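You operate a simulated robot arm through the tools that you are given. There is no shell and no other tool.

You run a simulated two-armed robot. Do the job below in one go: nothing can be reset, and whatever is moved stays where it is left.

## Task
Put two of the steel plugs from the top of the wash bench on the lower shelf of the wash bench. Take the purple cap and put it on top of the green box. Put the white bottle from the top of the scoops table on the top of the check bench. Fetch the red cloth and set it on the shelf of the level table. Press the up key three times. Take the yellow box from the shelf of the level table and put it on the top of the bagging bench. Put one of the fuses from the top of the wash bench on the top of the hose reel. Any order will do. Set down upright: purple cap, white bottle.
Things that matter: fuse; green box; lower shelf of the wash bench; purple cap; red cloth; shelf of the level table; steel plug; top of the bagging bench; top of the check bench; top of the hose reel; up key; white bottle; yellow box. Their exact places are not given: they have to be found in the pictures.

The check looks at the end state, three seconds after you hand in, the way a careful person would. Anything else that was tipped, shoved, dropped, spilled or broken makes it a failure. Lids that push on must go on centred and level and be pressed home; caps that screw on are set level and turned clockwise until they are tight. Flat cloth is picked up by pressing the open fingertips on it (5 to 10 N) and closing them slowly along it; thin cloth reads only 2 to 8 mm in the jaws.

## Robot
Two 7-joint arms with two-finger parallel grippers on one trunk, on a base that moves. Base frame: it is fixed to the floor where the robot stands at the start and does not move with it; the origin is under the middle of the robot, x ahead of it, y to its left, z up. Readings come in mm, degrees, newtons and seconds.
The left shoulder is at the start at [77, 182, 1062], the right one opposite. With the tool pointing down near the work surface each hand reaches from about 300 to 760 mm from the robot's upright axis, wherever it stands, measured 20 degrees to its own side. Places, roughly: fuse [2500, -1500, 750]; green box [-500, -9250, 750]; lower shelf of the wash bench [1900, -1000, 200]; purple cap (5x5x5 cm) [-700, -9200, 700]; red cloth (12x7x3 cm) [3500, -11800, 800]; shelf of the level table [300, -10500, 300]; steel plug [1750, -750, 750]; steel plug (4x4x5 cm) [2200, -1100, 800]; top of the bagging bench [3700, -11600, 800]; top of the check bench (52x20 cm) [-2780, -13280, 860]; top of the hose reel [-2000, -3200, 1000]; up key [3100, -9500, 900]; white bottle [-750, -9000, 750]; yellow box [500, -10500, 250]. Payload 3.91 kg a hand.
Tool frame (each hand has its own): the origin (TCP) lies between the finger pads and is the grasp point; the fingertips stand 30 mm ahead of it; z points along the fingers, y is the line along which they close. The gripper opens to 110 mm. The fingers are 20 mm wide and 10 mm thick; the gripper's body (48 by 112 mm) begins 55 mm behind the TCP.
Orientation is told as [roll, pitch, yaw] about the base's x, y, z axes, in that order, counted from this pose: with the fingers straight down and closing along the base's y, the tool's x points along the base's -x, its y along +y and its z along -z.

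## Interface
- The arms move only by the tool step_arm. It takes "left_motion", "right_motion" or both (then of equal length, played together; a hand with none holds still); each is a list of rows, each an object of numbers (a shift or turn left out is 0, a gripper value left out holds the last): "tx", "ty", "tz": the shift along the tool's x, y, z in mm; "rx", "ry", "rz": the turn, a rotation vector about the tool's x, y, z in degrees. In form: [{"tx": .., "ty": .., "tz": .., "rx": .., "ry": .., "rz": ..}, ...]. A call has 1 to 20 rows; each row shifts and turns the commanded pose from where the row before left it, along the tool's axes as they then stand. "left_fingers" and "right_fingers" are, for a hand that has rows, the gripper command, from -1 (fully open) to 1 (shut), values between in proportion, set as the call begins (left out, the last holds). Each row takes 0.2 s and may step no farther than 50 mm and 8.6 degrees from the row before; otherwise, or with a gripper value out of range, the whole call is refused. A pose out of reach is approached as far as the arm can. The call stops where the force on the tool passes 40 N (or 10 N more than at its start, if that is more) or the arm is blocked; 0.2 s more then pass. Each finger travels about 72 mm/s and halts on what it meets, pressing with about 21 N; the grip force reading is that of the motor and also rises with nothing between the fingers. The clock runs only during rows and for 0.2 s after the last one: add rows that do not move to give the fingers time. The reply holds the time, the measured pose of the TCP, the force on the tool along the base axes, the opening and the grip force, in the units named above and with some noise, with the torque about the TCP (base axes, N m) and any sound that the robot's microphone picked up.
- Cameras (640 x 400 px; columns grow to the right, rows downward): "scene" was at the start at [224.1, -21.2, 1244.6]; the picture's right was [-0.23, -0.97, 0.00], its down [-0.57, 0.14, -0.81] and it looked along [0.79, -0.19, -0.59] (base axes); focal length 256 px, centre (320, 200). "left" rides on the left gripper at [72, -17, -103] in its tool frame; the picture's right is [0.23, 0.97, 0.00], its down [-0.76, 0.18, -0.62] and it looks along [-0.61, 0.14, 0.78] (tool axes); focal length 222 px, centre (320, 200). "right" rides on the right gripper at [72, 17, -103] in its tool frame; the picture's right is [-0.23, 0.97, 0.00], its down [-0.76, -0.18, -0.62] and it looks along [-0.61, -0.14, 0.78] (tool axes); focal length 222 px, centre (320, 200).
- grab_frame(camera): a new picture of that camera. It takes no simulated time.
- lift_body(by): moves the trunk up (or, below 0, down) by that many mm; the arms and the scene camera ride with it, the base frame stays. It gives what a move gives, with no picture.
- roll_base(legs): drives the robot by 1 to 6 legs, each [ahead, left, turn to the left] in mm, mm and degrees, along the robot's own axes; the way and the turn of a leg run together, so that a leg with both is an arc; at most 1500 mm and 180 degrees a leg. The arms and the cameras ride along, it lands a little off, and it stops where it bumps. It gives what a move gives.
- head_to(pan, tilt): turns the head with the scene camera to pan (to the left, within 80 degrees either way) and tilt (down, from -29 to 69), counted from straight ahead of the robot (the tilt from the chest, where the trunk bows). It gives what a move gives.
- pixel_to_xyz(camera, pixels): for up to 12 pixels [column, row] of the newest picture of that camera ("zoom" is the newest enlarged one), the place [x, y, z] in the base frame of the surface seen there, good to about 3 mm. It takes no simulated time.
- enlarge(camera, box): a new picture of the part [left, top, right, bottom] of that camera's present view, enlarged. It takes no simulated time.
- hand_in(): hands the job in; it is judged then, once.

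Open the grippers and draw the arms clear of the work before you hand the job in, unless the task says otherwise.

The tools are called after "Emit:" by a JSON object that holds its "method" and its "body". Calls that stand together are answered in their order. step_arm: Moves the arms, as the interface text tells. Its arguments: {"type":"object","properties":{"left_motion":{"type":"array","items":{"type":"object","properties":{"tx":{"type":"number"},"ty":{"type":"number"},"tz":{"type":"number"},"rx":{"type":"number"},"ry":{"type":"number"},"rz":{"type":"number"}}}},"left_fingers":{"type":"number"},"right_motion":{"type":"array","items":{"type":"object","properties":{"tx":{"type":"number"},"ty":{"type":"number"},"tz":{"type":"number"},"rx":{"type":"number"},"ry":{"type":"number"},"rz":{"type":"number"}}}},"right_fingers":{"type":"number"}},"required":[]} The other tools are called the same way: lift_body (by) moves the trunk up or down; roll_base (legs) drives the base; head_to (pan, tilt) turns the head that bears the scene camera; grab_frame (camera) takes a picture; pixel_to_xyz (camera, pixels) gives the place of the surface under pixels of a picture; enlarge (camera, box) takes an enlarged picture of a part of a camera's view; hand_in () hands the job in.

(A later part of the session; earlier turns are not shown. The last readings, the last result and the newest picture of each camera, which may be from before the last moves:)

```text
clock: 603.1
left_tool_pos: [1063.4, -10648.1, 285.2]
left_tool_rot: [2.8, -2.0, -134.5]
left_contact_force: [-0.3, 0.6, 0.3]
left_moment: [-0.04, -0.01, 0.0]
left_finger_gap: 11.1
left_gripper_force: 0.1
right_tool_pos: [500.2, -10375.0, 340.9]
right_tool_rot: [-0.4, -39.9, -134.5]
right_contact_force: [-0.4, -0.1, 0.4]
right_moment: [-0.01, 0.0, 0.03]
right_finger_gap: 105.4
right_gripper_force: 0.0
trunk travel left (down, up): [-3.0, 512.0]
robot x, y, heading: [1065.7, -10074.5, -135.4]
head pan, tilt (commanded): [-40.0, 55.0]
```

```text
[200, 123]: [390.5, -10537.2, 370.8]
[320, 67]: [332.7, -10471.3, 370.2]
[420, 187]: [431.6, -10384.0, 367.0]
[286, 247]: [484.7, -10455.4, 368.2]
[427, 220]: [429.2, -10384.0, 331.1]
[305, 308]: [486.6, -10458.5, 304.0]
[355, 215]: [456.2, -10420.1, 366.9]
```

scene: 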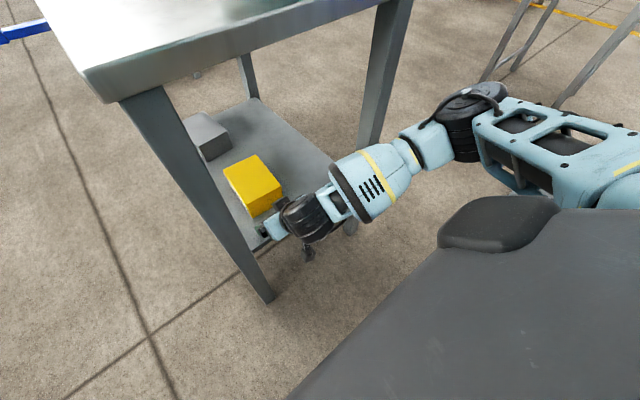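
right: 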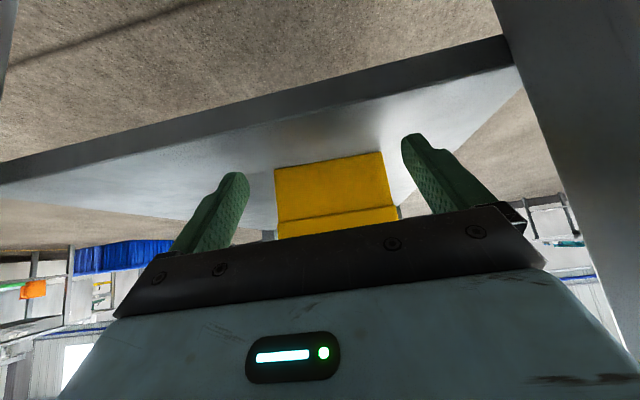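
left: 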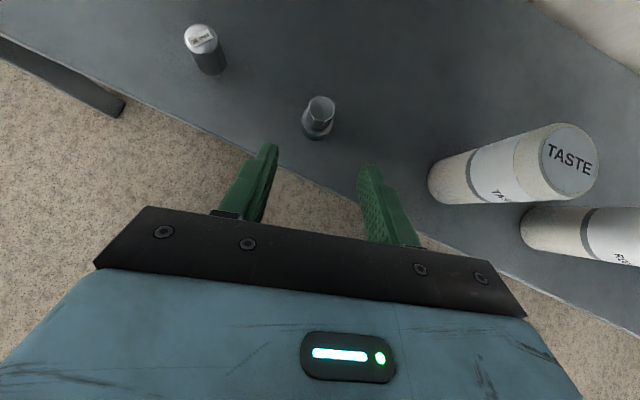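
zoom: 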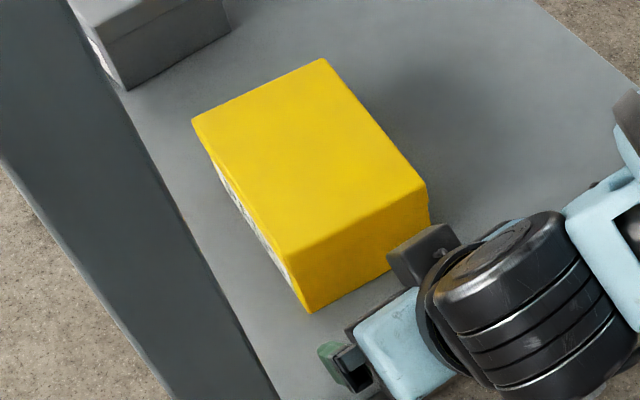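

The box is 127 x 89 x 69 mm, centre (410,-10462), turned about 4 degrees. I turn the hand to match, centre it sideways, and advance 99 mm along the box's axis.

Emit:
{"method": "step_arm", "body": {"right_motion": [{"rx": 2.8, "rz": 3.3}, {"ty": 5.9}, {"tz": 19.3, "tx": -23}, {"tz": 19.3, "tx": -23}, {"tz": 12.9, "tx": -15.3}, {}], "right_fingers": -1}}

Emit:
{"method": "grab_frame", "body": {"camera": "right"}}

Emit:
{"method": "enlarge", "body": {"camera": "scene", "box": [185, 120, 345, 260]}}

```text
clock: 604.5
left_tool_pos: [1064.2, -10648.0, 284.3]
left_tool_rot: [2.8, -1.9, -134.5]
left_contact_force: [-0.6, 0.0, -0.1]
left_moment: [0.0, 0.0, 0.04]
left_finger_gap: 11.0
left_gripper_force: 0.1
right_tool_pos: [444.9, -10432.1, 340.8]
right_tool_rot: [-0.4, -40.0, -138.9]
right_contact_force: [0.2, -0.1, -0.3]
right_moment: [0.04, -0.01, 0.03]
right_finger_gap: 110.1
right_gripper_force: 0.2
trunk travel left (down, up): [-3.0, 512.0]
robot x, y, heading: [1063.8, -10074.6, -135.4]
head pan, tilt (commanded): [-40.0, 55.0]
```

```text
taken
```

right: 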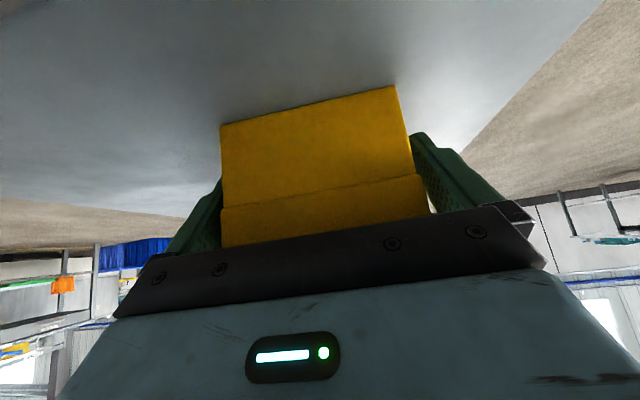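

```text
2.86 times, centred on (265, 190) of scene
```

zoom: 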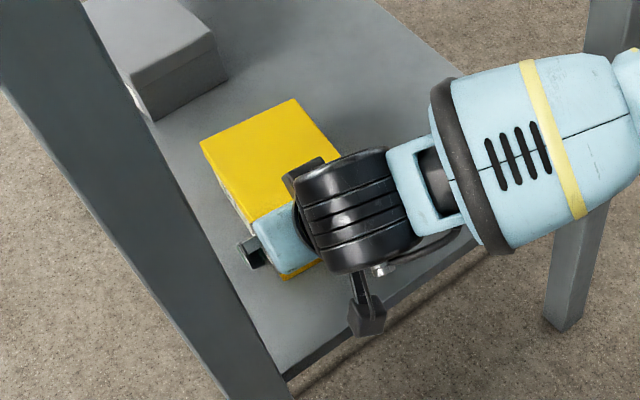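

The fingers are on both sides of the box. I advance 18 mm more and close.

Emit:
{"method": "step_arm", "body": {"right_motion": [{"tz": 11.6, "tx": -13.8}, {}]}}

Emit:
{"method": "step_arm", "body": {"right_motion": [{}, {}, {}, {}], "right_fingers": 1}}

Emit:
{"method": "grab_frame", "body": {"camera": "right"}}

```text
clock: 605.1
left_tool_pos: [1064.5, -10647.8, 284.7]
left_tool_rot: [2.8, -2.0, -134.5]
left_contact_force: [1.0, -0.5, 0.5]
left_moment: [0.0, -0.01, 0.02]
left_finger_gap: 10.7
left_gripper_force: 0.0
right_tool_pos: [431.4, -10443.0, 341.0]
right_tool_rot: [-0.4, -40.0, -138.9]
right_contact_force: [-0.2, -0.6, -0.3]
right_moment: [-0.02, 0.0, 0.02]
right_finger_gap: 109.8
right_gripper_force: 0.0
trunk travel left (down, up): [-3.0, 512.0]
robot x, y, heading: [1068.4, -10071.1, -135.1]
head pan, tilt (commanded): [-40.0, 55.0]
```

```text
clock: 606.1
left_tool_pos: [1064.2, -10648.4, 285.2]
left_tool_rot: [2.9, -2.0, -134.4]
left_contact_force: [-0.3, 0.7, 0.0]
left_moment: [0.01, 0.0, 0.01]
left_finger_gap: 11.1
left_gripper_force: 0.0
right_tool_pos: [431.6, -10443.8, 341.3]
right_tool_rot: [-0.4, -39.9, -138.9]
right_contact_force: [-0.9, 0.0, -0.4]
right_moment: [0.1, 0.21, 0.04]
right_finger_gap: 100.1
right_gripper_force: 21.1
trunk travel left (down, up): [-3.0, 512.0]
robot x, y, heading: [1066.3, -10070.9, -135.5]
head pan, tilt (commanded): [-40.0, 55.0]
```

```text
taken
```

right: 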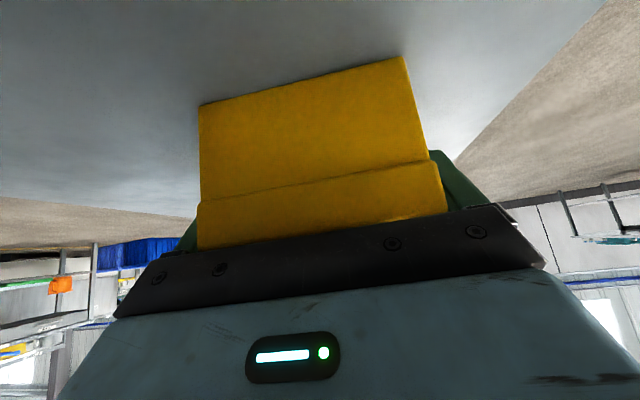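

Gripped at 100 mm with 21 N. I lift it 25 mm off the shelf and check that it comes level.

Emit:
{"method": "step_arm", "body": {"right_motion": [{"tz": -7.7, "tx": -6.4}, {"tz": -11.5, "tx": -9.6}, {}]}}

Emit:
{"method": "grab_frame", "body": {"camera": "right"}}

Emit:
{"method": "grab_frame", "body": {"camera": "scene"}}

```text
clock: 606.9
left_tool_pos: [1063.7, -10649.2, 284.4]
left_tool_rot: [2.9, -2.0, -134.5]
left_contact_force: [-0.2, 0.6, 0.0]
left_moment: [0.01, -0.03, 0.05]
left_finger_gap: 11.2
left_gripper_force: 0.1
right_tool_pos: [432.0, -10444.4, 365.5]
right_tool_rot: [-0.4, -39.9, -138.8]
right_contact_force: [0.4, -0.2, -2.6]
right_moment: [0.08, -0.05, 0.02]
right_finger_gap: 100.3
right_gripper_force: 21.0
trunk travel left (down, up): [-3.0, 512.0]
robot x, y, heading: [1066.0, -10070.1, -135.5]
head pan, tilt (commanded): [-40.0, 55.0]
```

```text
taken
```

right: 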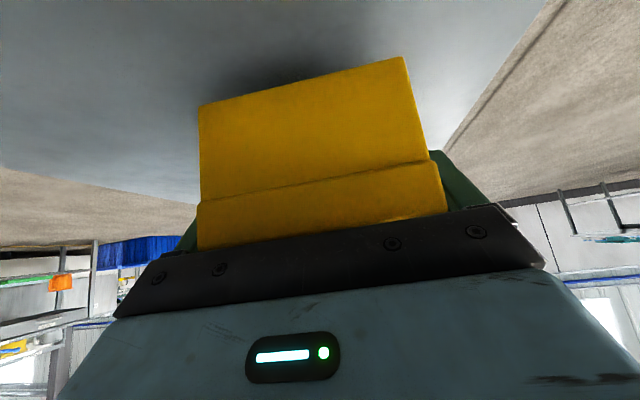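

```text
taken
```

scene: 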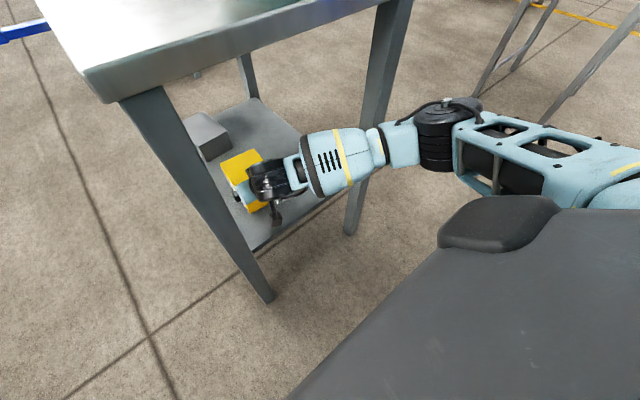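

The box is lifted and steady. I back straight out from the table.

Emit:
{"method": "roll_base", "body": {"legs": [[-450, 0, 0]]}}

Emit:
{"method": "grab_frame", "body": {"camera": "scene"}}

```text
clock: 609.6
left_tool_pos: [1380.7, -10337.0, 284.1]
left_tool_rot: [2.7, -2.0, -134.2]
left_contact_force: [0.1, 0.1, -0.2]
left_moment: [0.0, 0.02, 0.03]
left_finger_gap: 11.2
left_gripper_force: 0.1
right_tool_pos: [748.2, -10136.8, 365.6]
right_tool_rot: [-0.4, -40.0, -138.4]
right_contact_force: [-0.9, -1.4, -2.9]
right_moment: [0.06, -0.09, 0.04]
right_finger_gap: 99.9
right_gripper_force: 20.9
trunk travel left (down, up): [-3.0, 512.0]
robot x, y, heading: [1379.1, -9758.5, -135.2]
head pan, tilt (commanded): [-40.0, 55.0]
```

```text
taken
```

scene: 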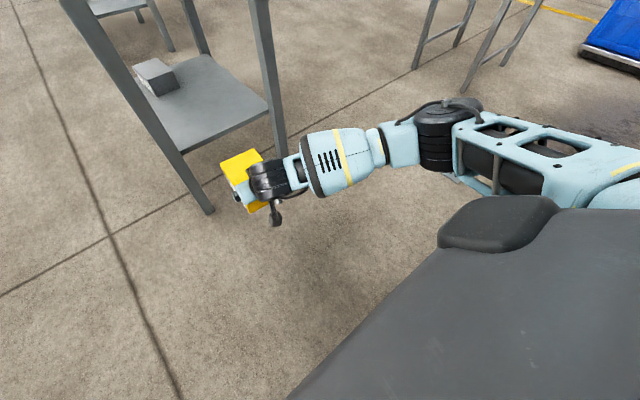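

The box is out. I back off further and raise the trunk to working height, then turn toward the bagging bench.

Emit:
{"method": "roll_base", "body": {"legs": [[-150, 0, 0]]}}

Emit:
{"method": "lift_body", "body": {"by": 400}}

Emit:
{"method": "roll_base", "body": {"legs": [[0, 0, 90]]}}

Emit:
{"method": "head_to", "body": {"pan": 20, "tilt": 15}}

Emit:
{"method": "grab_frame", "body": {"camera": "scene"}}

```text
clock: 611.0
left_tool_pos: [1487.4, -10230.1, 284.3]
left_tool_rot: [2.8, -2.0, -134.0]
left_contact_force: [-0.3, 0.1, 0.7]
left_moment: [-0.02, -0.04, 0.0]
left_finger_gap: 10.7
left_gripper_force: 0.1
right_tool_pos: [853.5, -10030.5, 366.0]
right_tool_rot: [-0.4, -40.0, -138.4]
right_contact_force: [-0.8, 0.4, -2.5]
right_moment: [0.09, -0.05, -0.01]
right_finger_gap: 100.2
right_gripper_force: 20.7
trunk travel left (down, up): [-3.0, 512.0]
robot x, y, heading: [1486.5, -9654.0, -135.3]
head pan, tilt (commanded): [-40.0, 55.0]
```

```text
clock: 614.8
left_tool_pos: [1487.6, -10229.9, 685.1]
left_tool_rot: [2.8, -1.9, -134.2]
left_contact_force: [0.3, 0.4, 0.4]
left_moment: [0.0, 0.0, -0.02]
left_finger_gap: 11.0
left_gripper_force: 0.0
right_tool_pos: [854.2, -10030.5, 765.6]
right_tool_rot: [-0.5, -39.9, -138.4]
right_contact_force: [0.0, -0.1, -2.8]
right_moment: [0.06, -0.08, 0.0]
right_finger_gap: 100.2
right_gripper_force: 20.9
trunk travel left (down, up): [-403.0, 112.0]
robot x, y, heading: [1490.6, -9654.4, -135.3]
head pan, tilt (commanded): [-40.0, 55.0]
```

```text
clock: 619.1
left_tool_pos: [2062.7, -9643.5, 685.2]
left_tool_rot: [2.7, -2.0, -43.1]
left_contact_force: [0.0, -0.3, 0.1]
left_moment: [0.01, 0.03, 0.0]
left_finger_gap: 11.0
left_gripper_force: 0.0
right_tool_pos: [1875.2, -10282.7, 765.4]
right_tool_rot: [-0.4, -40.0, -47.2]
right_contact_force: [0.5, -0.4, -2.3]
right_moment: [0.1, 0.03, 0.03]
right_finger_gap: 99.7
right_gripper_force: 21.2
trunk travel left (down, up): [-403.0, 112.0]
robot x, y, heading: [1488.3, -9658.1, -44.0]
head pan, tilt (commanded): [-40.0, 55.0]
```

```text
clock: 620.4
left_tool_pos: [2062.7, -9644.8, 685.6]
left_tool_rot: [2.8, -2.0, -43.0]
left_contact_force: [-0.2, -0.5, -0.7]
left_moment: [0.0, 0.0, -0.01]
left_finger_gap: 11.0
left_gripper_force: 0.1
right_tool_pos: [1872.9, -10282.6, 765.3]
right_tool_rot: [-0.5, -40.1, -47.4]
right_contact_force: [-0.8, -0.6, -3.2]
right_moment: [0.07, 0.07, 0.04]
right_finger_gap: 100.1
right_gripper_force: 21.3
trunk travel left (down, up): [-403.0, 112.0]
robot x, y, heading: [1488.4, -9655.8, -44.1]
head pan, tilt (commanded): [20.0, 15.0]
```

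```text
taken
```

scene: 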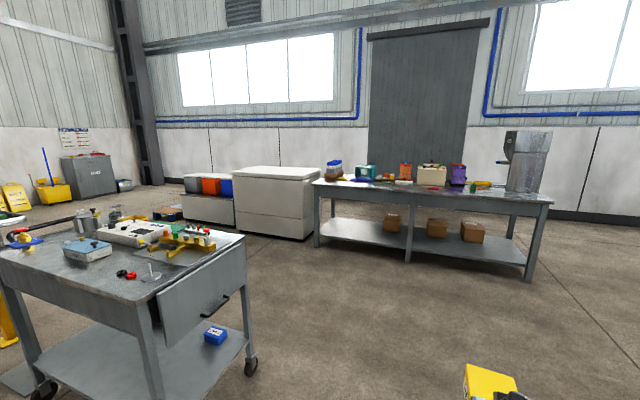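

The trolley on the left (120,270) carries instruments, and the bagging bench is ahead (430,190). I enlarge both.

Emit:
{"method": "enlarge", "body": {"camera": "scene", "box": [0, 195, 260, 300]}}

Emit:
{"method": "enlarge", "body": {"camera": "scene", "box": [300, 130, 570, 290]}}

Emit:
{"method": "pixel_to_xyz", "body": {"camera": "scene", "pixels": [[135, 232], [85, 245], [187, 238], [150, 275], [30, 240], [330, 180], [432, 176], [525, 165], [318, 190], [545, 202], [405, 170], [480, 183]]}}

```text
2.46 times, centred on (130, 248) of scene
```

zoom: 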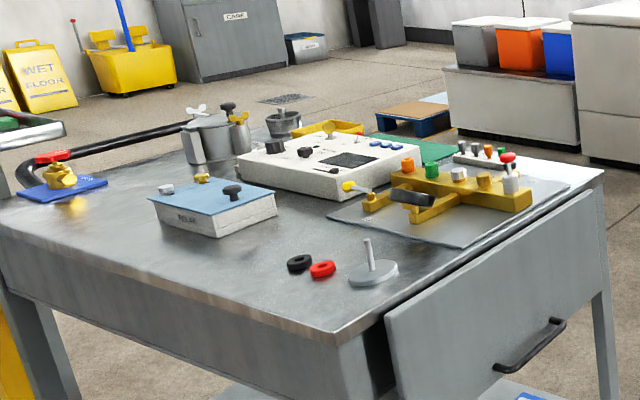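

```text
2.37 times, centred on (435, 210) of scene
```

zoom: 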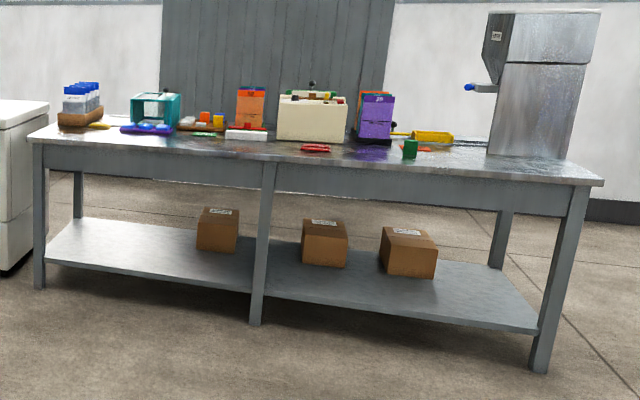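

```text
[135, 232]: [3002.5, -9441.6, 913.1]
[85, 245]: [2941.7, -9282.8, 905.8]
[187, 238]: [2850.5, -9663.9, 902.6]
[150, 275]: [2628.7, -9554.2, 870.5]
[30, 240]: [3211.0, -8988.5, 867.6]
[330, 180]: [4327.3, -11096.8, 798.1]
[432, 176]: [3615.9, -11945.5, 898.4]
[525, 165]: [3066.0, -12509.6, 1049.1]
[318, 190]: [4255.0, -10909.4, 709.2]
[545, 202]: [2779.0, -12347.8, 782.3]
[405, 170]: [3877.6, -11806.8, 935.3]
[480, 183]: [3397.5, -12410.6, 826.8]
```

The white key panel is on the trolley at (3002,-9442,913). First the box: I raise the hand holding it and drive up to the bagging bench (front edge s≈10700, top z≈800).

Emit:
{"method": "step_arm", "body": {"right_motion": [{"tz": -30, "tx": -25}, {"tz": -30, "tx": -25}, {"tz": -30, "tx": -25}, {"tz": -30, "tx": -25}, {}]}}

Emit:
{"method": "roll_base", "body": {"legs": [[1400, 0, -0.9], [500, 0, 0]]}}

Emit:
{"method": "head_to", "body": {"pan": 0, "tilt": 22}}

Emit:
{"method": "grab_frame", "body": {"camera": "scene"}}

```text
clock: 621.6
left_tool_pos: [2063.9, -9644.7, 685.0]
left_tool_rot: [2.8, -2.1, -43.0]
left_contact_force: [-0.2, -0.5, 0.5]
left_moment: [-0.05, -0.01, 0.01]
left_finger_gap: 11.1
left_gripper_force: 0.0
right_tool_pos: [1875.5, -10279.2, 918.8]
right_tool_rot: [-0.4, -39.9, -47.1]
right_contact_force: [0.3, 0.8, -3.5]
right_moment: [0.03, 0.04, 0.0]
right_finger_gap: 100.2
right_gripper_force: 21.3
trunk travel left (down, up): [-403.0, 112.0]
robot x, y, heading: [1485.8, -9655.1, -43.7]
head pan, tilt (commanded): [20.0, 15.0]
```

```text
clock: 631.1
left_tool_pos: [3411.4, -11001.3, 685.0]
left_tool_rot: [2.8, -2.1, -44.9]
left_contact_force: [-0.3, 0.4, 0.5]
left_moment: [0.02, 0.04, 0.0]
left_finger_gap: 11.1
left_gripper_force: 0.1
right_tool_pos: [3205.4, -11629.8, 918.2]
right_tool_rot: [-0.4, -39.9, -49.2]
right_contact_force: [0.3, 0.7, -3.1]
right_moment: [0.09, 0.06, 0.03]
right_finger_gap: 99.7
right_gripper_force: 21.2
trunk travel left (down, up): [-403.0, 112.0]
robot x, y, heading: [2835.1, -10992.7, -45.7]
head pan, tilt (commanded): [20.0, 15.0]
```

```text
clock: 631.9
left_tool_pos: [3412.5, -11001.6, 685.4]
left_tool_rot: [2.7, -2.0, -44.9]
left_contact_force: [0.1, 0.2, -0.2]
left_moment: [-0.03, 0.0, 0.03]
left_finger_gap: 11.0
left_gripper_force: 0.1
right_tool_pos: [3204.2, -11629.3, 918.5]
right_tool_rot: [-0.4, -39.9, -49.0]
right_contact_force: [-0.5, -0.8, -3.2]
right_moment: [0.07, 0.08, 0.01]
right_finger_gap: 99.7
right_gripper_force: 21.1
trunk travel left (down, up): [-403.0, 112.0]
robot x, y, heading: [2837.3, -10995.9, -45.9]
head pan, tilt (commanded): [0.0, 22.0]
```

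```text
taken
```

scene: 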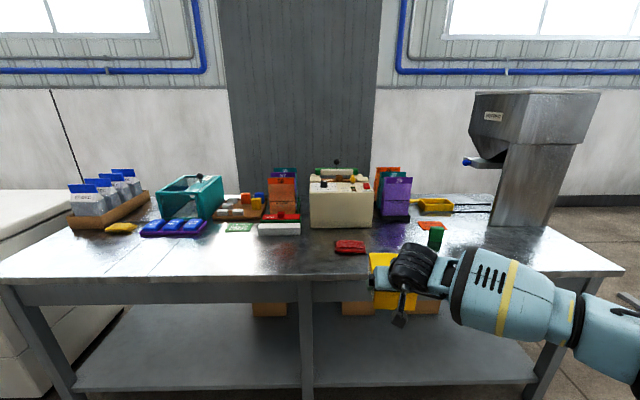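

The whole bagging bench is in view: red cloth at (350,246), free front area around (250,258). I measure these places.

Emit:
{"method": "enlarge", "body": {"camera": "scene", "box": [200, 180, 460, 310]}}

Emit:
{"method": "pixel_to_xyz", "body": {"camera": "scene", "pixels": [[280, 258], [230, 258], [310, 265], [350, 244], [335, 250], [366, 250], [280, 238], [350, 252], [200, 250], [300, 280], [250, 240], [400, 250]]}}

```text
2.46 times, centred on (330, 245) of scene
```

zoom: 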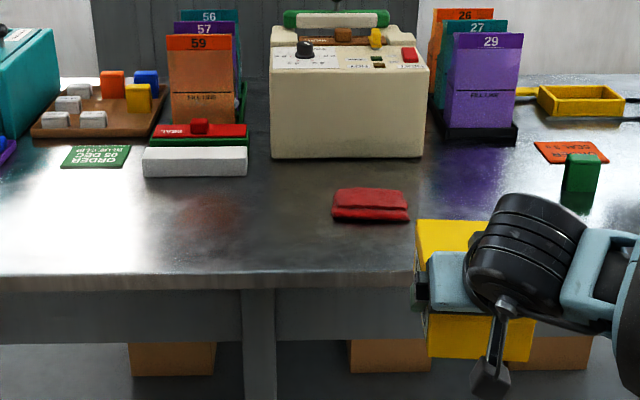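

```text
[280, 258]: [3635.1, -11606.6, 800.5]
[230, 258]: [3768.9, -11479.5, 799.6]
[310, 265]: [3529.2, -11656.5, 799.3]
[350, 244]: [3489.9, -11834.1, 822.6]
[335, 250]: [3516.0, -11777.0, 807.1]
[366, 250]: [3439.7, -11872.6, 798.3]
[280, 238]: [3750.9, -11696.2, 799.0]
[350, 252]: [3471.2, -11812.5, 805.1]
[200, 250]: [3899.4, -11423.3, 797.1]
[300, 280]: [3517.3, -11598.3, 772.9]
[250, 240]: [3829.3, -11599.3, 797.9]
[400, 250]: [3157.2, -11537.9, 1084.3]
```

I'll set the box at about s≈10805, l≈-5560 in the free front area. I drive 290 ahead and 397 left.

Emit:
{"method": "roll_base", "body": {"legs": [[288, 397, 0.9]]}}

Emit:
{"method": "head_to", "body": {"pan": -10, "tilt": 35}}

Emit:
{"method": "grab_frame", "body": {"camera": "scene"}}

Emit:
{"method": "grab_frame", "body": {"camera": "right"}}

```text
clock: 636.0
left_tool_pos: [3899.0, -10921.1, 684.3]
left_tool_rot: [2.9, -2.0, -44.2]
left_contact_force: [0.0, 0.1, -0.2]
left_moment: [0.01, 0.01, 0.03]
left_finger_gap: 11.2
left_gripper_force: 0.1
right_tool_pos: [3698.4, -11552.4, 918.5]
right_tool_rot: [-0.5, -40.0, -48.5]
right_contact_force: [0.0, 0.2, -2.2]
right_moment: [0.07, 0.05, 0.04]
right_finger_gap: 100.0
right_gripper_force: 20.8
trunk travel left (down, up): [-403.0, 112.0]
robot x, y, heading: [3323.1, -10919.2, -44.8]
head pan, tilt (commanded): [0.0, 22.0]
```

```text
clock: 636.7
left_tool_pos: [3899.3, -10921.5, 684.0]
left_tool_rot: [2.8, -1.9, -44.2]
left_contact_force: [-0.8, 0.3, -0.6]
left_moment: [0.03, -0.01, -0.01]
left_finger_gap: 11.3
left_gripper_force: 0.0
right_tool_pos: [3699.3, -11553.0, 917.9]
right_tool_rot: [-0.5, -40.0, -48.6]
right_contact_force: [0.1, 0.0, -3.7]
right_moment: [0.09, 0.07, 0.02]
right_finger_gap: 99.8
right_gripper_force: 21.2
trunk travel left (down, up): [-403.0, 112.0]
robot x, y, heading: [3324.6, -10922.1, -45.0]
head pan, tilt (commanded): [-10.0, 35.0]
```

```text
taken
```

scene: 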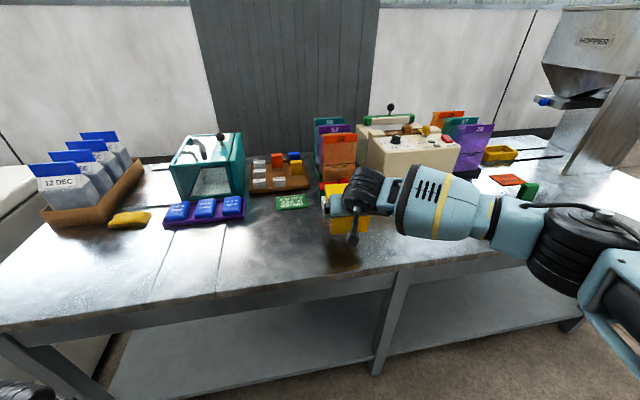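

```text
taken
```

right: 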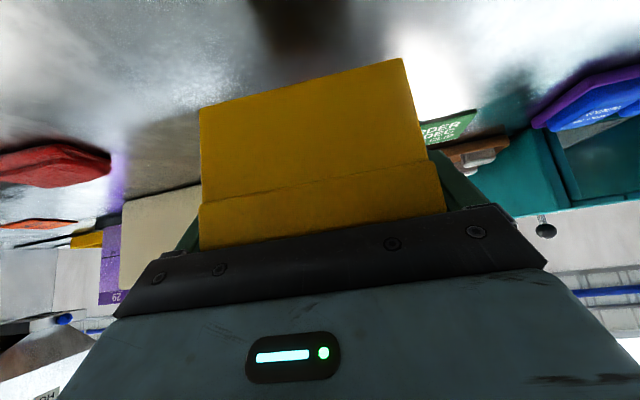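

The box hovers over the free spot (s≈10785). I lower it 65 mm, then in small steps until it touches.

Emit:
{"method": "step_arm", "body": {"right_motion": [{"tz": 19, "tx": 16}, {"tz": 19, "tx": 16}, {"tz": 11.5, "tx": 9.6}, {}]}}

Emit:
{"method": "grab_frame", "body": {"camera": "scene"}}

Emit:
{"method": "grab_frame", "body": {"camera": "right"}}

```text
clock: 637.7
left_tool_pos: [3899.3, -10921.3, 685.7]
left_tool_rot: [2.9, -2.1, -44.2]
left_contact_force: [-0.8, -0.3, 0.6]
left_moment: [-0.01, 0.0, -0.03]
left_finger_gap: 11.1
left_gripper_force: 0.0
right_tool_pos: [3697.5, -11552.7, 853.1]
right_tool_rot: [-0.4, -40.0, -48.5]
right_contact_force: [0.0, -0.3, -2.5]
right_moment: [0.06, 0.03, 0.02]
right_finger_gap: 100.0
right_gripper_force: 20.6
trunk travel left (down, up): [-403.0, 112.0]
robot x, y, heading: [3323.0, -10923.5, -45.0]
head pan, tilt (commanded): [-10.0, 35.0]
```

```text
taken
```

scene: 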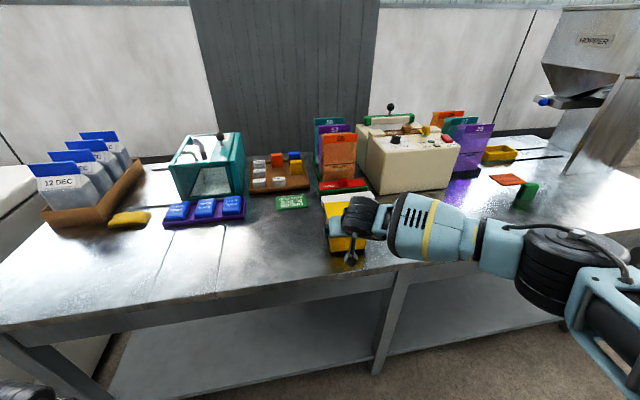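

```text
taken
```

right: 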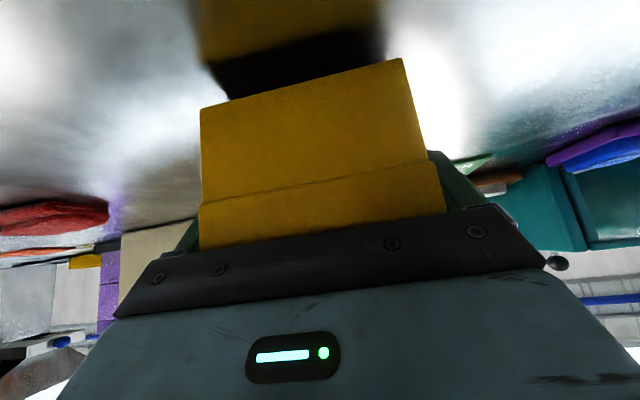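

I enlarge to check the gap between the yellow box and the white box behind it.

Emit:
{"method": "enlarge", "body": {"camera": "scene", "box": [280, 150, 420, 290]}}

Emit:
{"method": "pixel_to_xyz", "body": {"camera": "zoom", "pixels": [[260, 265], [210, 230], [230, 245], [200, 255], [300, 235], [260, 320], [215, 260]]}}

```text
2.86 times, centred on (350, 220) of scene
```

zoom: 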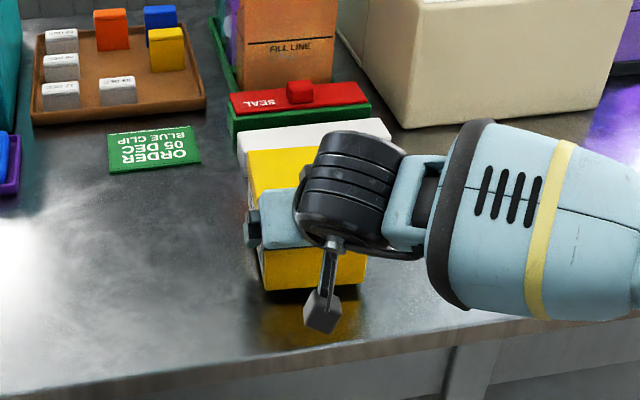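

```text
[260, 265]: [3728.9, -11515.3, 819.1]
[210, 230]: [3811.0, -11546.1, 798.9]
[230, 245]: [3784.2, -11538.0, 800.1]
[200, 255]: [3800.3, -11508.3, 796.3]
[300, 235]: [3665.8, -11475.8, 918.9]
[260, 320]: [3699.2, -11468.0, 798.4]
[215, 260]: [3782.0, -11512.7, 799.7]
```

The gap to the white box behind is about 48 mm. I lower the last 12 mm in small steps.

Emit:
{"method": "step_arm", "body": {"right_motion": [{"tz": 4.6, "tx": 3.9}, {"tz": 2.3, "tx": 1.9}, {"tz": 1.5, "tx": 1.3}, {"tz": 0.8, "tx": 0.6}, {}]}}

```text
clock: 638.9
left_tool_pos: [3898.7, -10921.0, 685.4]
left_tool_rot: [2.9, -2.0, -44.2]
left_contact_force: [-0.1, 0.5, 0.8]
left_moment: [0.01, -0.01, -0.02]
left_finger_gap: 10.9
left_gripper_force: 0.1
right_tool_pos: [3697.1, -11552.5, 843.4]
right_tool_rot: [-0.4, -40.0, -48.6]
right_contact_force: [1.2, -0.6, -2.5]
right_moment: [0.02, -0.13, -0.02]
right_finger_gap: 100.1
right_gripper_force: 21.0
trunk travel left (down, up): [-403.0, 112.0]
robot x, y, heading: [3321.0, -10922.0, -45.3]
head pan, tilt (commanded): [-10.0, 35.0]
```

Not yet firmly down; I go on a millimetre at a time.

Emit:
{"method": "step_arm", "body": {"right_motion": [{"tz": 0.9, "tx": 0.7}, {"tz": 0.9, "tx": 0.7}, {}]}}

```text
clock: 639.7
left_tool_pos: [3898.4, -10920.7, 684.8]
left_tool_rot: [2.9, -2.1, -44.2]
left_contact_force: [-0.3, 0.4, 0.2]
left_moment: [-0.01, -0.04, 0.0]
left_finger_gap: 11.1
left_gripper_force: 0.1
right_tool_pos: [3697.1, -11552.2, 842.9]
right_tool_rot: [-0.4, -40.0, -48.5]
right_contact_force: [-2.3, 0.9, 6.4]
right_moment: [-0.18, -0.77, 0.1]
right_finger_gap: 99.9
right_gripper_force: 21.0
trunk travel left (down, up): [-403.0, 112.0]
robot x, y, heading: [3322.6, -10920.3, -45.1]
head pan, tilt (commanded): [-10.0, 35.0]
```

Contact at +6.4 N. I open the fingers fully and withdraw along the tool axis.

Emit:
{"method": "step_arm", "body": {"right_motion": [{}, {}, {}], "right_fingers": -1}}

Emit:
{"method": "step_arm", "body": {"right_motion": [{"tz": -15}, {"tz": -25}, {"tz": -35}, {"tz": -40}, {"tz": -40}, {}]}}

Emit:
{"method": "grab_frame", "body": {"camera": "scene"}}

```text
clock: 640.5
left_tool_pos: [3899.0, -10922.9, 685.2]
left_tool_rot: [2.7, -2.0, -44.2]
left_contact_force: [-0.3, -0.5, 0.8]
left_moment: [0.01, 0.0, 0.02]
left_finger_gap: 11.0
left_gripper_force: 0.1
right_tool_pos: [3697.7, -11553.6, 840.0]
right_tool_rot: [-0.5, -39.8, -48.5]
right_contact_force: [0.4, 1.2, -0.3]
right_moment: [-0.02, 0.02, -0.01]
right_finger_gap: 110.2
right_gripper_force: 0.0
trunk travel left (down, up): [-403.0, 112.0]
robot x, y, heading: [3326.1, -10922.0, -45.0]
head pan, tilt (commanded): [-10.0, 35.0]
```

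```text
clock: 641.9
left_tool_pos: [3898.2, -10922.1, 684.8]
left_tool_rot: [2.8, -1.9, -44.2]
left_contact_force: [-0.3, 0.4, 0.8]
left_moment: [0.01, -0.04, 0.01]
left_finger_gap: 10.6
left_gripper_force: 0.0
right_tool_pos: [3632.2, -11476.6, 955.3]
right_tool_rot: [-0.5, -39.9, -48.5]
right_contact_force: [0.5, -0.4, -0.6]
right_moment: [0.0, -0.01, -0.02]
right_finger_gap: 110.0
right_gripper_force: 0.1
trunk travel left (down, up): [-403.0, 112.0]
robot x, y, heading: [3324.7, -10922.0, -45.1]
head pan, tilt (commanded): [-10.0, 35.0]
```

```text
taken
```

scene: 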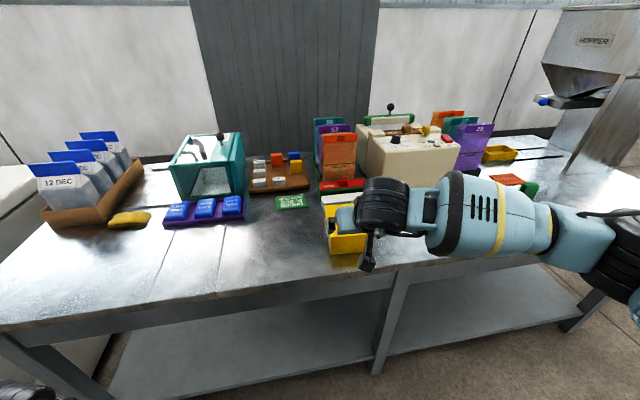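

The yellow box stands on the bagging bench. Next the red cloth: I set the right hand vertical again, raise it, and drive right so the cloth is in front of it.

Emit:
{"method": "step_arm", "body": {"right_motion": [{"tz": -25, "tx": -20}, {"ry": 8}, {"ry": 8}, {"ry": 8}, {"ry": 8}, {"ry": 8}, {}]}}

Emit:
{"method": "roll_base", "body": {"legs": [[80, -344, 0]]}}

Emit:
{"method": "head_to", "body": {"pan": -10, "tilt": 38}}

Emit:
{"method": "grab_frame", "body": {"camera": "scene"}}

Emit:
{"method": "grab_frame", "body": {"camera": "right"}}

```text
clock: 643.5
left_tool_pos: [3898.4, -10921.7, 684.4]
left_tool_rot: [2.8, -1.9, -44.0]
left_contact_force: [0.1, 0.4, 0.9]
left_moment: [-0.05, -0.03, 0.03]
left_finger_gap: 11.1
left_gripper_force: 0.1
right_tool_pos: [3632.5, -11476.5, 989.6]
right_tool_rot: [-0.3, 0.2, -48.7]
right_contact_force: [0.9, -0.6, 0.0]
right_moment: [0.0, 0.03, -0.02]
right_finger_gap: 110.0
right_gripper_force: 0.0
trunk travel left (down, up): [-403.0, 112.0]
robot x, y, heading: [3324.6, -10920.7, -45.1]
head pan, tilt (commanded): [-10.0, 35.0]
```

```text
clock: 647.1
left_tool_pos: [3712.1, -11217.7, 684.9]
left_tool_rot: [2.8, -2.0, -43.9]
left_contact_force: [-0.9, 0.2, 1.0]
left_moment: [0.03, 0.04, 0.02]
left_finger_gap: 11.1
left_gripper_force: 0.0
right_tool_pos: [3448.5, -11776.4, 989.1]
right_tool_rot: [-0.2, -0.1, -48.4]
right_contact_force: [0.3, 0.6, 0.3]
right_moment: [0.01, -0.01, 0.0]
right_finger_gap: 110.2
right_gripper_force: 0.1
trunk travel left (down, up): [-403.0, 112.0]
robot x, y, heading: [3137.4, -11220.3, -44.9]
head pan, tilt (commanded): [-10.0, 35.0]
```

```text
clock: 647.8
left_tool_pos: [3710.4, -11217.3, 686.2]
left_tool_rot: [2.8, -2.0, -43.9]
left_contact_force: [0.1, -0.4, -0.9]
left_moment: [-0.01, 0.03, 0.01]
left_finger_gap: 11.2
left_gripper_force: 0.1
right_tool_pos: [3449.0, -11774.4, 989.3]
right_tool_rot: [-0.5, -0.1, -48.3]
right_contact_force: [-0.5, -0.2, 0.1]
right_moment: [0.02, -0.01, -0.01]
right_finger_gap: 110.1
right_gripper_force: 0.1
trunk travel left (down, up): [-403.0, 112.0]
robot x, y, heading: [3135.5, -11219.6, -44.9]
head pan, tilt (commanded): [-10.0, 38.0]
```

```text
taken
```

scene: 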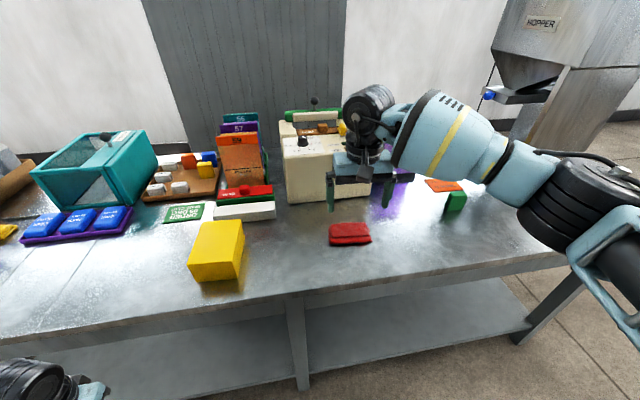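

```text
taken
```

right: 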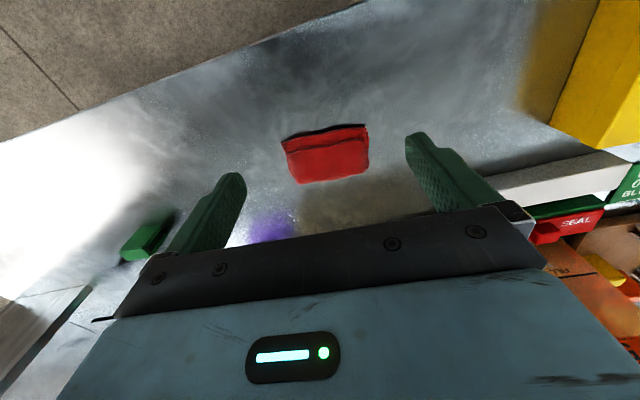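

The folded cloth is at (349,234) in the scene and (328,155) in the right camera. I enlarge it and measure its outline.

Emit:
{"method": "enlarge", "body": {"camera": "scene", "box": [310, 200, 390, 260]}}

Emit:
{"method": "enlarge", "body": {"camera": "right", "box": [270, 110, 390, 200]}}

Emit:
{"method": "pixel_to_xyz", "body": {"camera": "right", "pixels": [[285, 142], [367, 128], [369, 165], [298, 182], [328, 155], [330, 135], [310, 170], [350, 165], [290, 155]]}}

```text
6.67 times, centred on (350, 230) of scene
```

zoom: 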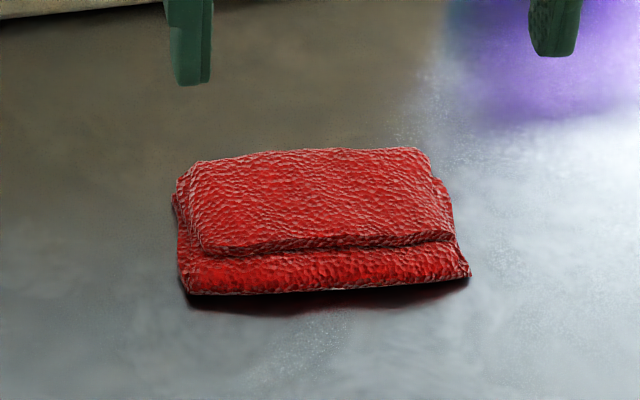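

```text
4.44 times, centred on (330, 155) of right
```

zoom: 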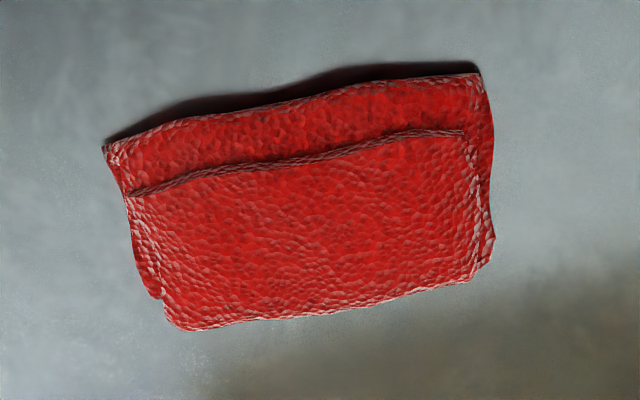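

```text
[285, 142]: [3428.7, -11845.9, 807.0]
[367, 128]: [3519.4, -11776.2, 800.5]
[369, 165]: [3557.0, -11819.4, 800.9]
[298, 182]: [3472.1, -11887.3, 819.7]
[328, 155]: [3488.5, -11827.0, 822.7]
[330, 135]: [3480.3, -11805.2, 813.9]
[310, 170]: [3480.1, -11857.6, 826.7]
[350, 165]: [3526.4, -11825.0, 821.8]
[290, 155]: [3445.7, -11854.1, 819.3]
```

The folded cloth lies at about (3494,-11832), ~62 mm across and 25 mm high, its long axis at 38 degrees. I check the neighbours on its right.

Emit:
{"method": "pixel_to_xyz", "body": {"camera": "scene", "pixels": [[455, 205], [443, 188], [425, 210], [400, 235], [440, 245], [330, 200], [360, 195], [300, 215], [410, 200]]}}

```text
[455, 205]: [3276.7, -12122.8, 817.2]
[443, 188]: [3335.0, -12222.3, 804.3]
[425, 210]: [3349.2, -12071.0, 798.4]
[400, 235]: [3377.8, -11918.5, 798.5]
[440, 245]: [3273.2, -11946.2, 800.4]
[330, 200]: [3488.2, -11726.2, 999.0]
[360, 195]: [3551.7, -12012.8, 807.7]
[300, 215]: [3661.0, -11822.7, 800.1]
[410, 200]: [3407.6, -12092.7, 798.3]
```

There is free space to the right of the cloth. I turn the right hand to point left along the cloth (heading 38 degrees), tilt it 40 degrees and open it to 95 mm.

Emit:
{"method": "step_arm", "body": {"right_motion": [{"rz": -7.85}, {"rz": -7.85}, {"rz": -7.85}, {"rz": -7.85}, {"rz": -7.85}, {"rz": -7.85}, {"rz": -7.85}, {"rz": -7.85}, {"rz": -7.85}, {"rz": -7.85}, {"rz": -7.8}, {}], "right_fingers": -0.73}}

Emit:
{"method": "step_arm", "body": {"right_motion": [{"ry": -8}, {"ry": -8}, {"ry": -8}, {"ry": -8}, {"ry": -8}, {}]}}

Emit:
{"method": "grab_frame", "body": {"camera": "scene"}}

Emit:
{"method": "grab_frame", "body": {"camera": "right"}}

```text
clock: 650.4
left_tool_pos: [3711.8, -11218.2, 684.0]
left_tool_rot: [2.8, -1.9, -43.9]
left_contact_force: [-0.3, -0.8, 0.7]
left_moment: [0.03, 0.0, 0.0]
left_finger_gap: 11.0
left_gripper_force: 0.1
right_tool_pos: [3428.6, -11750.9, 992.3]
right_tool_rot: [-0.2, 0.3, -1.3]
right_contact_force: [-0.3, 1.1, 0.2]
right_moment: [0.0, -0.01, 0.0]
right_finger_gap: 95.1
right_gripper_force: 0.1
right hand out of reach, approached as far as the arm can: row 6, 7, 8, 9, 10, 11
trunk travel left (down, up): [-403.0, 112.0]
robot x, y, heading: [3134.4, -11225.6, -44.7]
head pan, tilt (commanded): [-10.0, 38.0]
```

```text
clock: 651.8
left_tool_pos: [3711.8, -11218.8, 685.1]
left_tool_rot: [2.8, -2.0, -43.9]
left_contact_force: [0.2, -0.2, 0.0]
left_moment: [0.0, 0.01, -0.02]
left_finger_gap: 11.3
left_gripper_force: 0.1
right_tool_pos: [3429.2, -11750.2, 992.5]
right_tool_rot: [-0.3, -39.9, -1.0]
right_contact_force: [-0.1, 0.1, 0.0]
right_moment: [0.02, -0.01, 0.01]
right_finger_gap: 95.3
right_gripper_force: 0.1
trunk travel left (down, up): [-403.0, 112.0]
robot x, y, heading: [3135.6, -11223.6, -44.8]
head pan, tilt (commanded): [-10.0, 38.0]
```

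```text
taken
```

scene: 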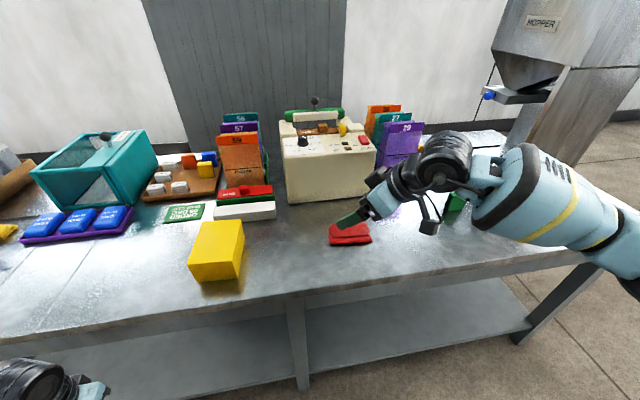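

```text
taken
```

right: 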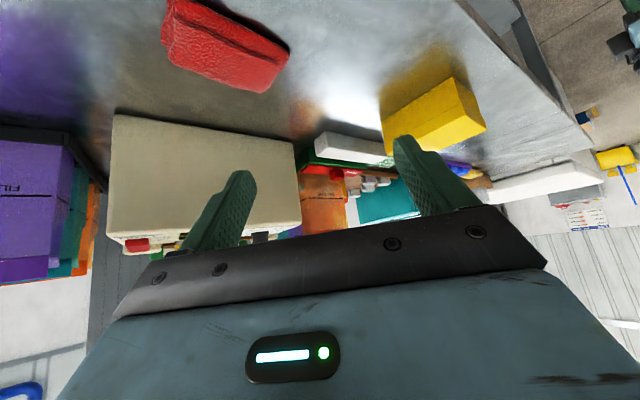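

The yaw stopped at about 44 degrees left. With the tilt on, I try to turn the remaining 39 degrees about the vertical.

Emit:
{"method": "step_arm", "body": {"right_motion": [{"rx": -5, "rz": -6}, {"rx": -5, "rz": -6}, {"rx": -5, "rz": -6}, {"rx": -5, "rz": -6}, {"rx": -5, "rz": -6}, {}]}}

Emit:
{"method": "grab_frame", "body": {"camera": "scene"}}

```text
clock: 653.1
left_tool_pos: [3710.6, -11218.4, 685.4]
left_tool_rot: [2.8, -2.0, -43.9]
left_contact_force: [0.1, 0.5, 0.2]
left_moment: [0.0, 0.01, -0.01]
left_finger_gap: 11.2
left_gripper_force: 0.0
right_tool_pos: [3430.3, -11750.7, 992.1]
right_tool_rot: [-0.3, -39.7, 2.8]
right_contact_force: [-0.3, 0.2, 0.2]
right_moment: [-0.01, 0.03, 0.0]
right_finger_gap: 95.2
right_gripper_force: 0.0
right hand out of reach, approached as far as the arm can: row 1, 2, 3, 4, 5
trunk travel left (down, up): [-403.0, 112.0]
robot x, y, heading: [3136.6, -11222.4, -44.9]
head pan, tilt (commanded): [-10.0, 38.0]
```

```text
taken
```

scene: 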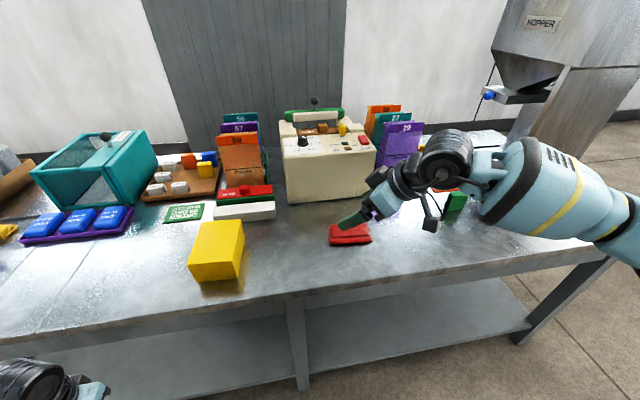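

The wrist cannot turn further left, so I turn the base 35 degrees left instead (hand stays high), then shift to put the cloth comfortably in reach.

Emit:
{"method": "roll_base", "body": {"legs": [[0, 0, 35], [-62, -188, 0]]}}

Emit:
{"method": "head_to", "body": {"pan": -35, "tilt": 38}}

Emit:
{"method": "grab_frame", "body": {"camera": "scene"}}

```text
clock: 657.1
left_tool_pos: [3511.4, -11064.5, 684.6]
left_tool_rot: [2.8, -2.1, -8.6]
left_contact_force: [-0.5, 0.1, 0.5]
left_moment: [-0.02, 0.0, 0.01]
left_finger_gap: 11.2
left_gripper_force: 0.0
right_tool_pos: [3587.4, -11662.1, 992.1]
right_tool_rot: [-0.3, -39.7, 37.9]
right_contact_force: [-0.7, 0.8, 0.5]
right_moment: [0.0, 0.01, 0.05]
right_finger_gap: 95.0
right_gripper_force: 0.0
trunk travel left (down, up): [-403.0, 112.0]
robot x, y, heading: [3045.4, -11398.2, -9.6]
head pan, tilt (commanded): [-10.0, 38.0]
```

```text
clock: 658.0
left_tool_pos: [3511.3, -11063.1, 685.0]
left_tool_rot: [2.7, -2.0, -8.8]
left_contact_force: [-0.7, -0.9, -0.4]
left_moment: [-0.03, -0.03, -0.02]
left_finger_gap: 10.8
left_gripper_force: 0.0
right_tool_pos: [3586.9, -11661.5, 992.2]
right_tool_rot: [-0.3, -39.7, 37.8]
right_contact_force: [0.4, -0.4, -0.1]
right_moment: [0.03, -0.01, -0.03]
right_finger_gap: 95.2
right_gripper_force: 0.1
trunk travel left (down, up): [-403.0, 112.0]
robot x, y, heading: [3044.5, -11394.9, -9.8]
head pan, tilt (commanded): [-35.0, 38.0]
```

```text
taken
```

scene: 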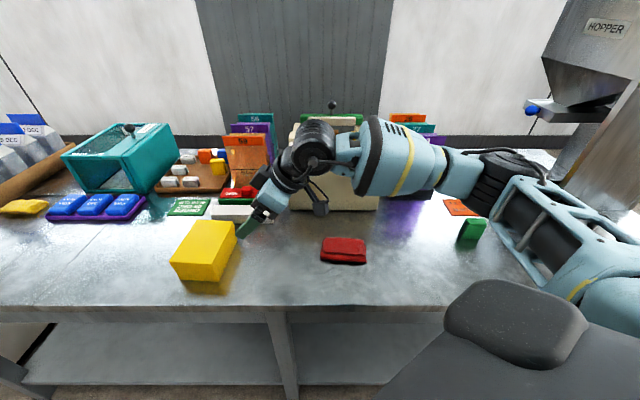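

The hand points along the cloth's axis (yaw 38). I move it over the cloth and part-way down.

Emit:
{"method": "step_arm", "body": {"right_motion": [{"tz": -24.8, "tx": 29.6, "ty": -15.5}, {"tz": -24.8, "tx": 29.6, "ty": -15.5}, {"tz": -24.8, "tx": 29.6, "ty": -15.5}, {"tz": -24.8, "tx": 29.6, "ty": -15.5}, {"tz": -24.8, "tx": 29.6, "ty": -15.5}, {"tz": 33, "tx": 28}, {"tz": 33, "tx": 28}, {}]}}

Emit:
{"method": "grab_frame", "body": {"camera": "right"}}

Emit:
{"method": "grab_frame", "body": {"camera": "scene"}}

```text
clock: 659.8
left_tool_pos: [3512.2, -11063.0, 685.6]
left_tool_rot: [2.8, -2.1, -8.7]
left_contact_force: [0.1, 0.0, -0.8]
left_moment: [-0.03, -0.02, 0.0]
left_finger_gap: 11.1
left_gripper_force: 0.1
right_tool_pos: [3495.6, -11727.7, 898.2]
right_tool_rot: [-0.2, -39.8, 37.9]
right_contact_force: [0.2, -0.1, -0.3]
right_moment: [-0.01, -0.02, -0.01]
right_finger_gap: 95.3
right_gripper_force: 0.1
right hand out of reach, approached as far as the arm can: row 1, 2, 3, 4, 5
trunk travel left (down, up): [-403.0, 112.0]
robot x, y, heading: [3042.5, -11393.7, -9.8]
head pan, tilt (commanded): [-35.0, 38.0]
```

```text
taken
```

right: 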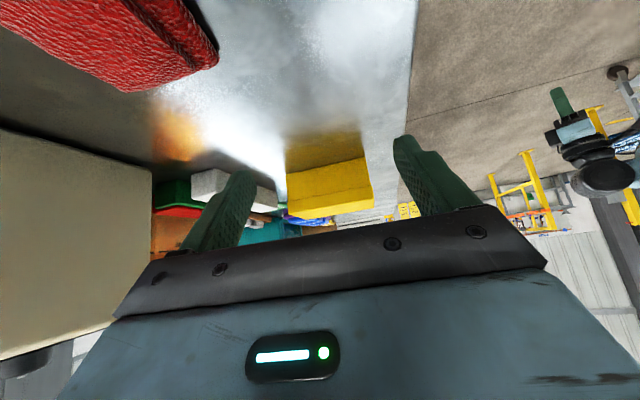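

```text
taken
```

scene: 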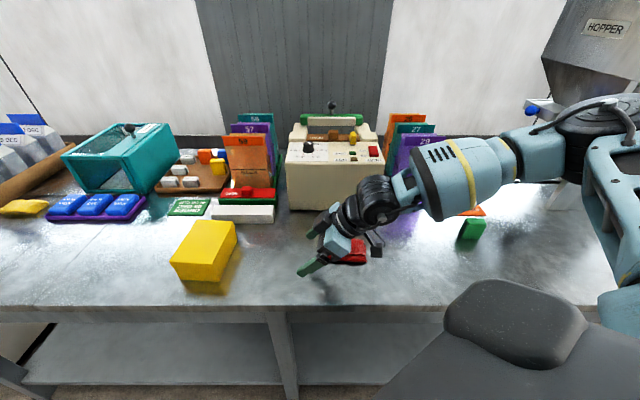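

That is again the wrist limit. I raise the hand, turn the base another 27 degrees left and reposition, so the hand can point along the cloth with less wrist twist.

Emit:
{"method": "step_arm", "body": {"right_motion": [{"tz": -35, "tx": -29}, {"tz": -35, "tx": -29}, {}]}}

Emit:
{"method": "roll_base", "body": {"legs": [[0, 0, 27], [-196, -151, 0]]}}

Emit:
{"method": "head_to", "body": {"pan": -50, "tilt": 38}}

Emit:
{"method": "grab_frame", "body": {"camera": "scene"}}

```text
clock: 660.6
left_tool_pos: [3511.5, -11063.8, 685.1]
left_tool_rot: [2.9, -1.9, -8.7]
left_contact_force: [0.0, -0.5, 0.7]
left_moment: [-0.01, 0.01, -0.03]
left_finger_gap: 10.8
left_gripper_force: 0.0
right_tool_pos: [3495.7, -11726.8, 953.3]
right_tool_rot: [-0.4, -39.7, 37.9]
right_contact_force: [0.9, 0.7, 0.3]
right_moment: [0.03, 0.01, 0.0]
right_finger_gap: 95.3
right_gripper_force: 0.1
right hand out of reach, approached as far as the arm can: row 2
trunk travel left (down, up): [-403.0, 112.0]
robot x, y, heading: [3041.4, -11397.4, -9.8]
head pan, tilt (commanded): [-35.0, 38.0]
```

```text
clock: 663.9
left_tool_pos: [3171.7, -11092.8, 686.1]
left_tool_rot: [2.8, -2.1, 17.8]
left_contact_force: [0.5, -0.9, 0.8]
left_moment: [0.04, 0.0, 0.04]
left_finger_gap: 11.2
left_gripper_force: 0.0
right_tool_pos: [3454.5, -11694.3, 953.0]
right_tool_rot: [-0.5, -39.7, 64.3]
right_contact_force: [-0.3, -0.3, 0.4]
right_moment: [-0.01, -0.01, 0.0]
right_finger_gap: 95.1
right_gripper_force: 0.0
trunk travel left (down, up): [-403.0, 112.0]
robot x, y, heading: [2903.7, -11604.1, 17.0]
head pan, tilt (commanded): [-35.0, 38.0]
```

```text
clock: 664.7
left_tool_pos: [3172.5, -11093.1, 685.6]
left_tool_rot: [2.9, -2.0, 17.8]
left_contact_force: [0.3, -0.2, 0.4]
left_moment: [-0.02, -0.02, 0.02]
left_finger_gap: 11.0
left_gripper_force: 0.0
right_tool_pos: [3454.1, -11692.4, 952.8]
right_tool_rot: [-0.5, -39.7, 64.3]
right_contact_force: [1.4, 0.9, -0.5]
right_moment: [-0.02, -0.02, 0.01]
right_finger_gap: 95.4
right_gripper_force: 0.1
trunk travel left (down, up): [-403.0, 112.0]
robot x, y, heading: [2902.5, -11604.4, 16.8]
head pan, tilt (commanded): [-50.0, 38.0]
```

```text
taken
```

scene: 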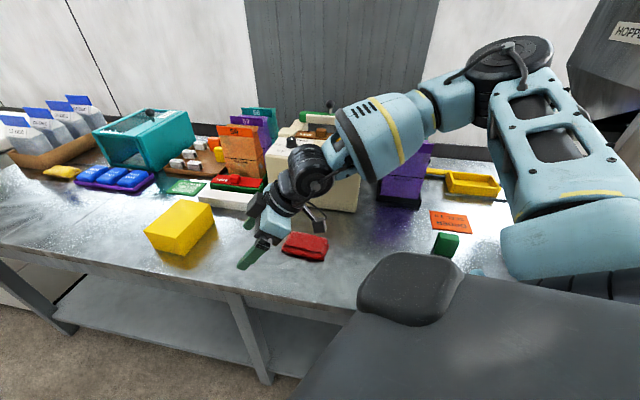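

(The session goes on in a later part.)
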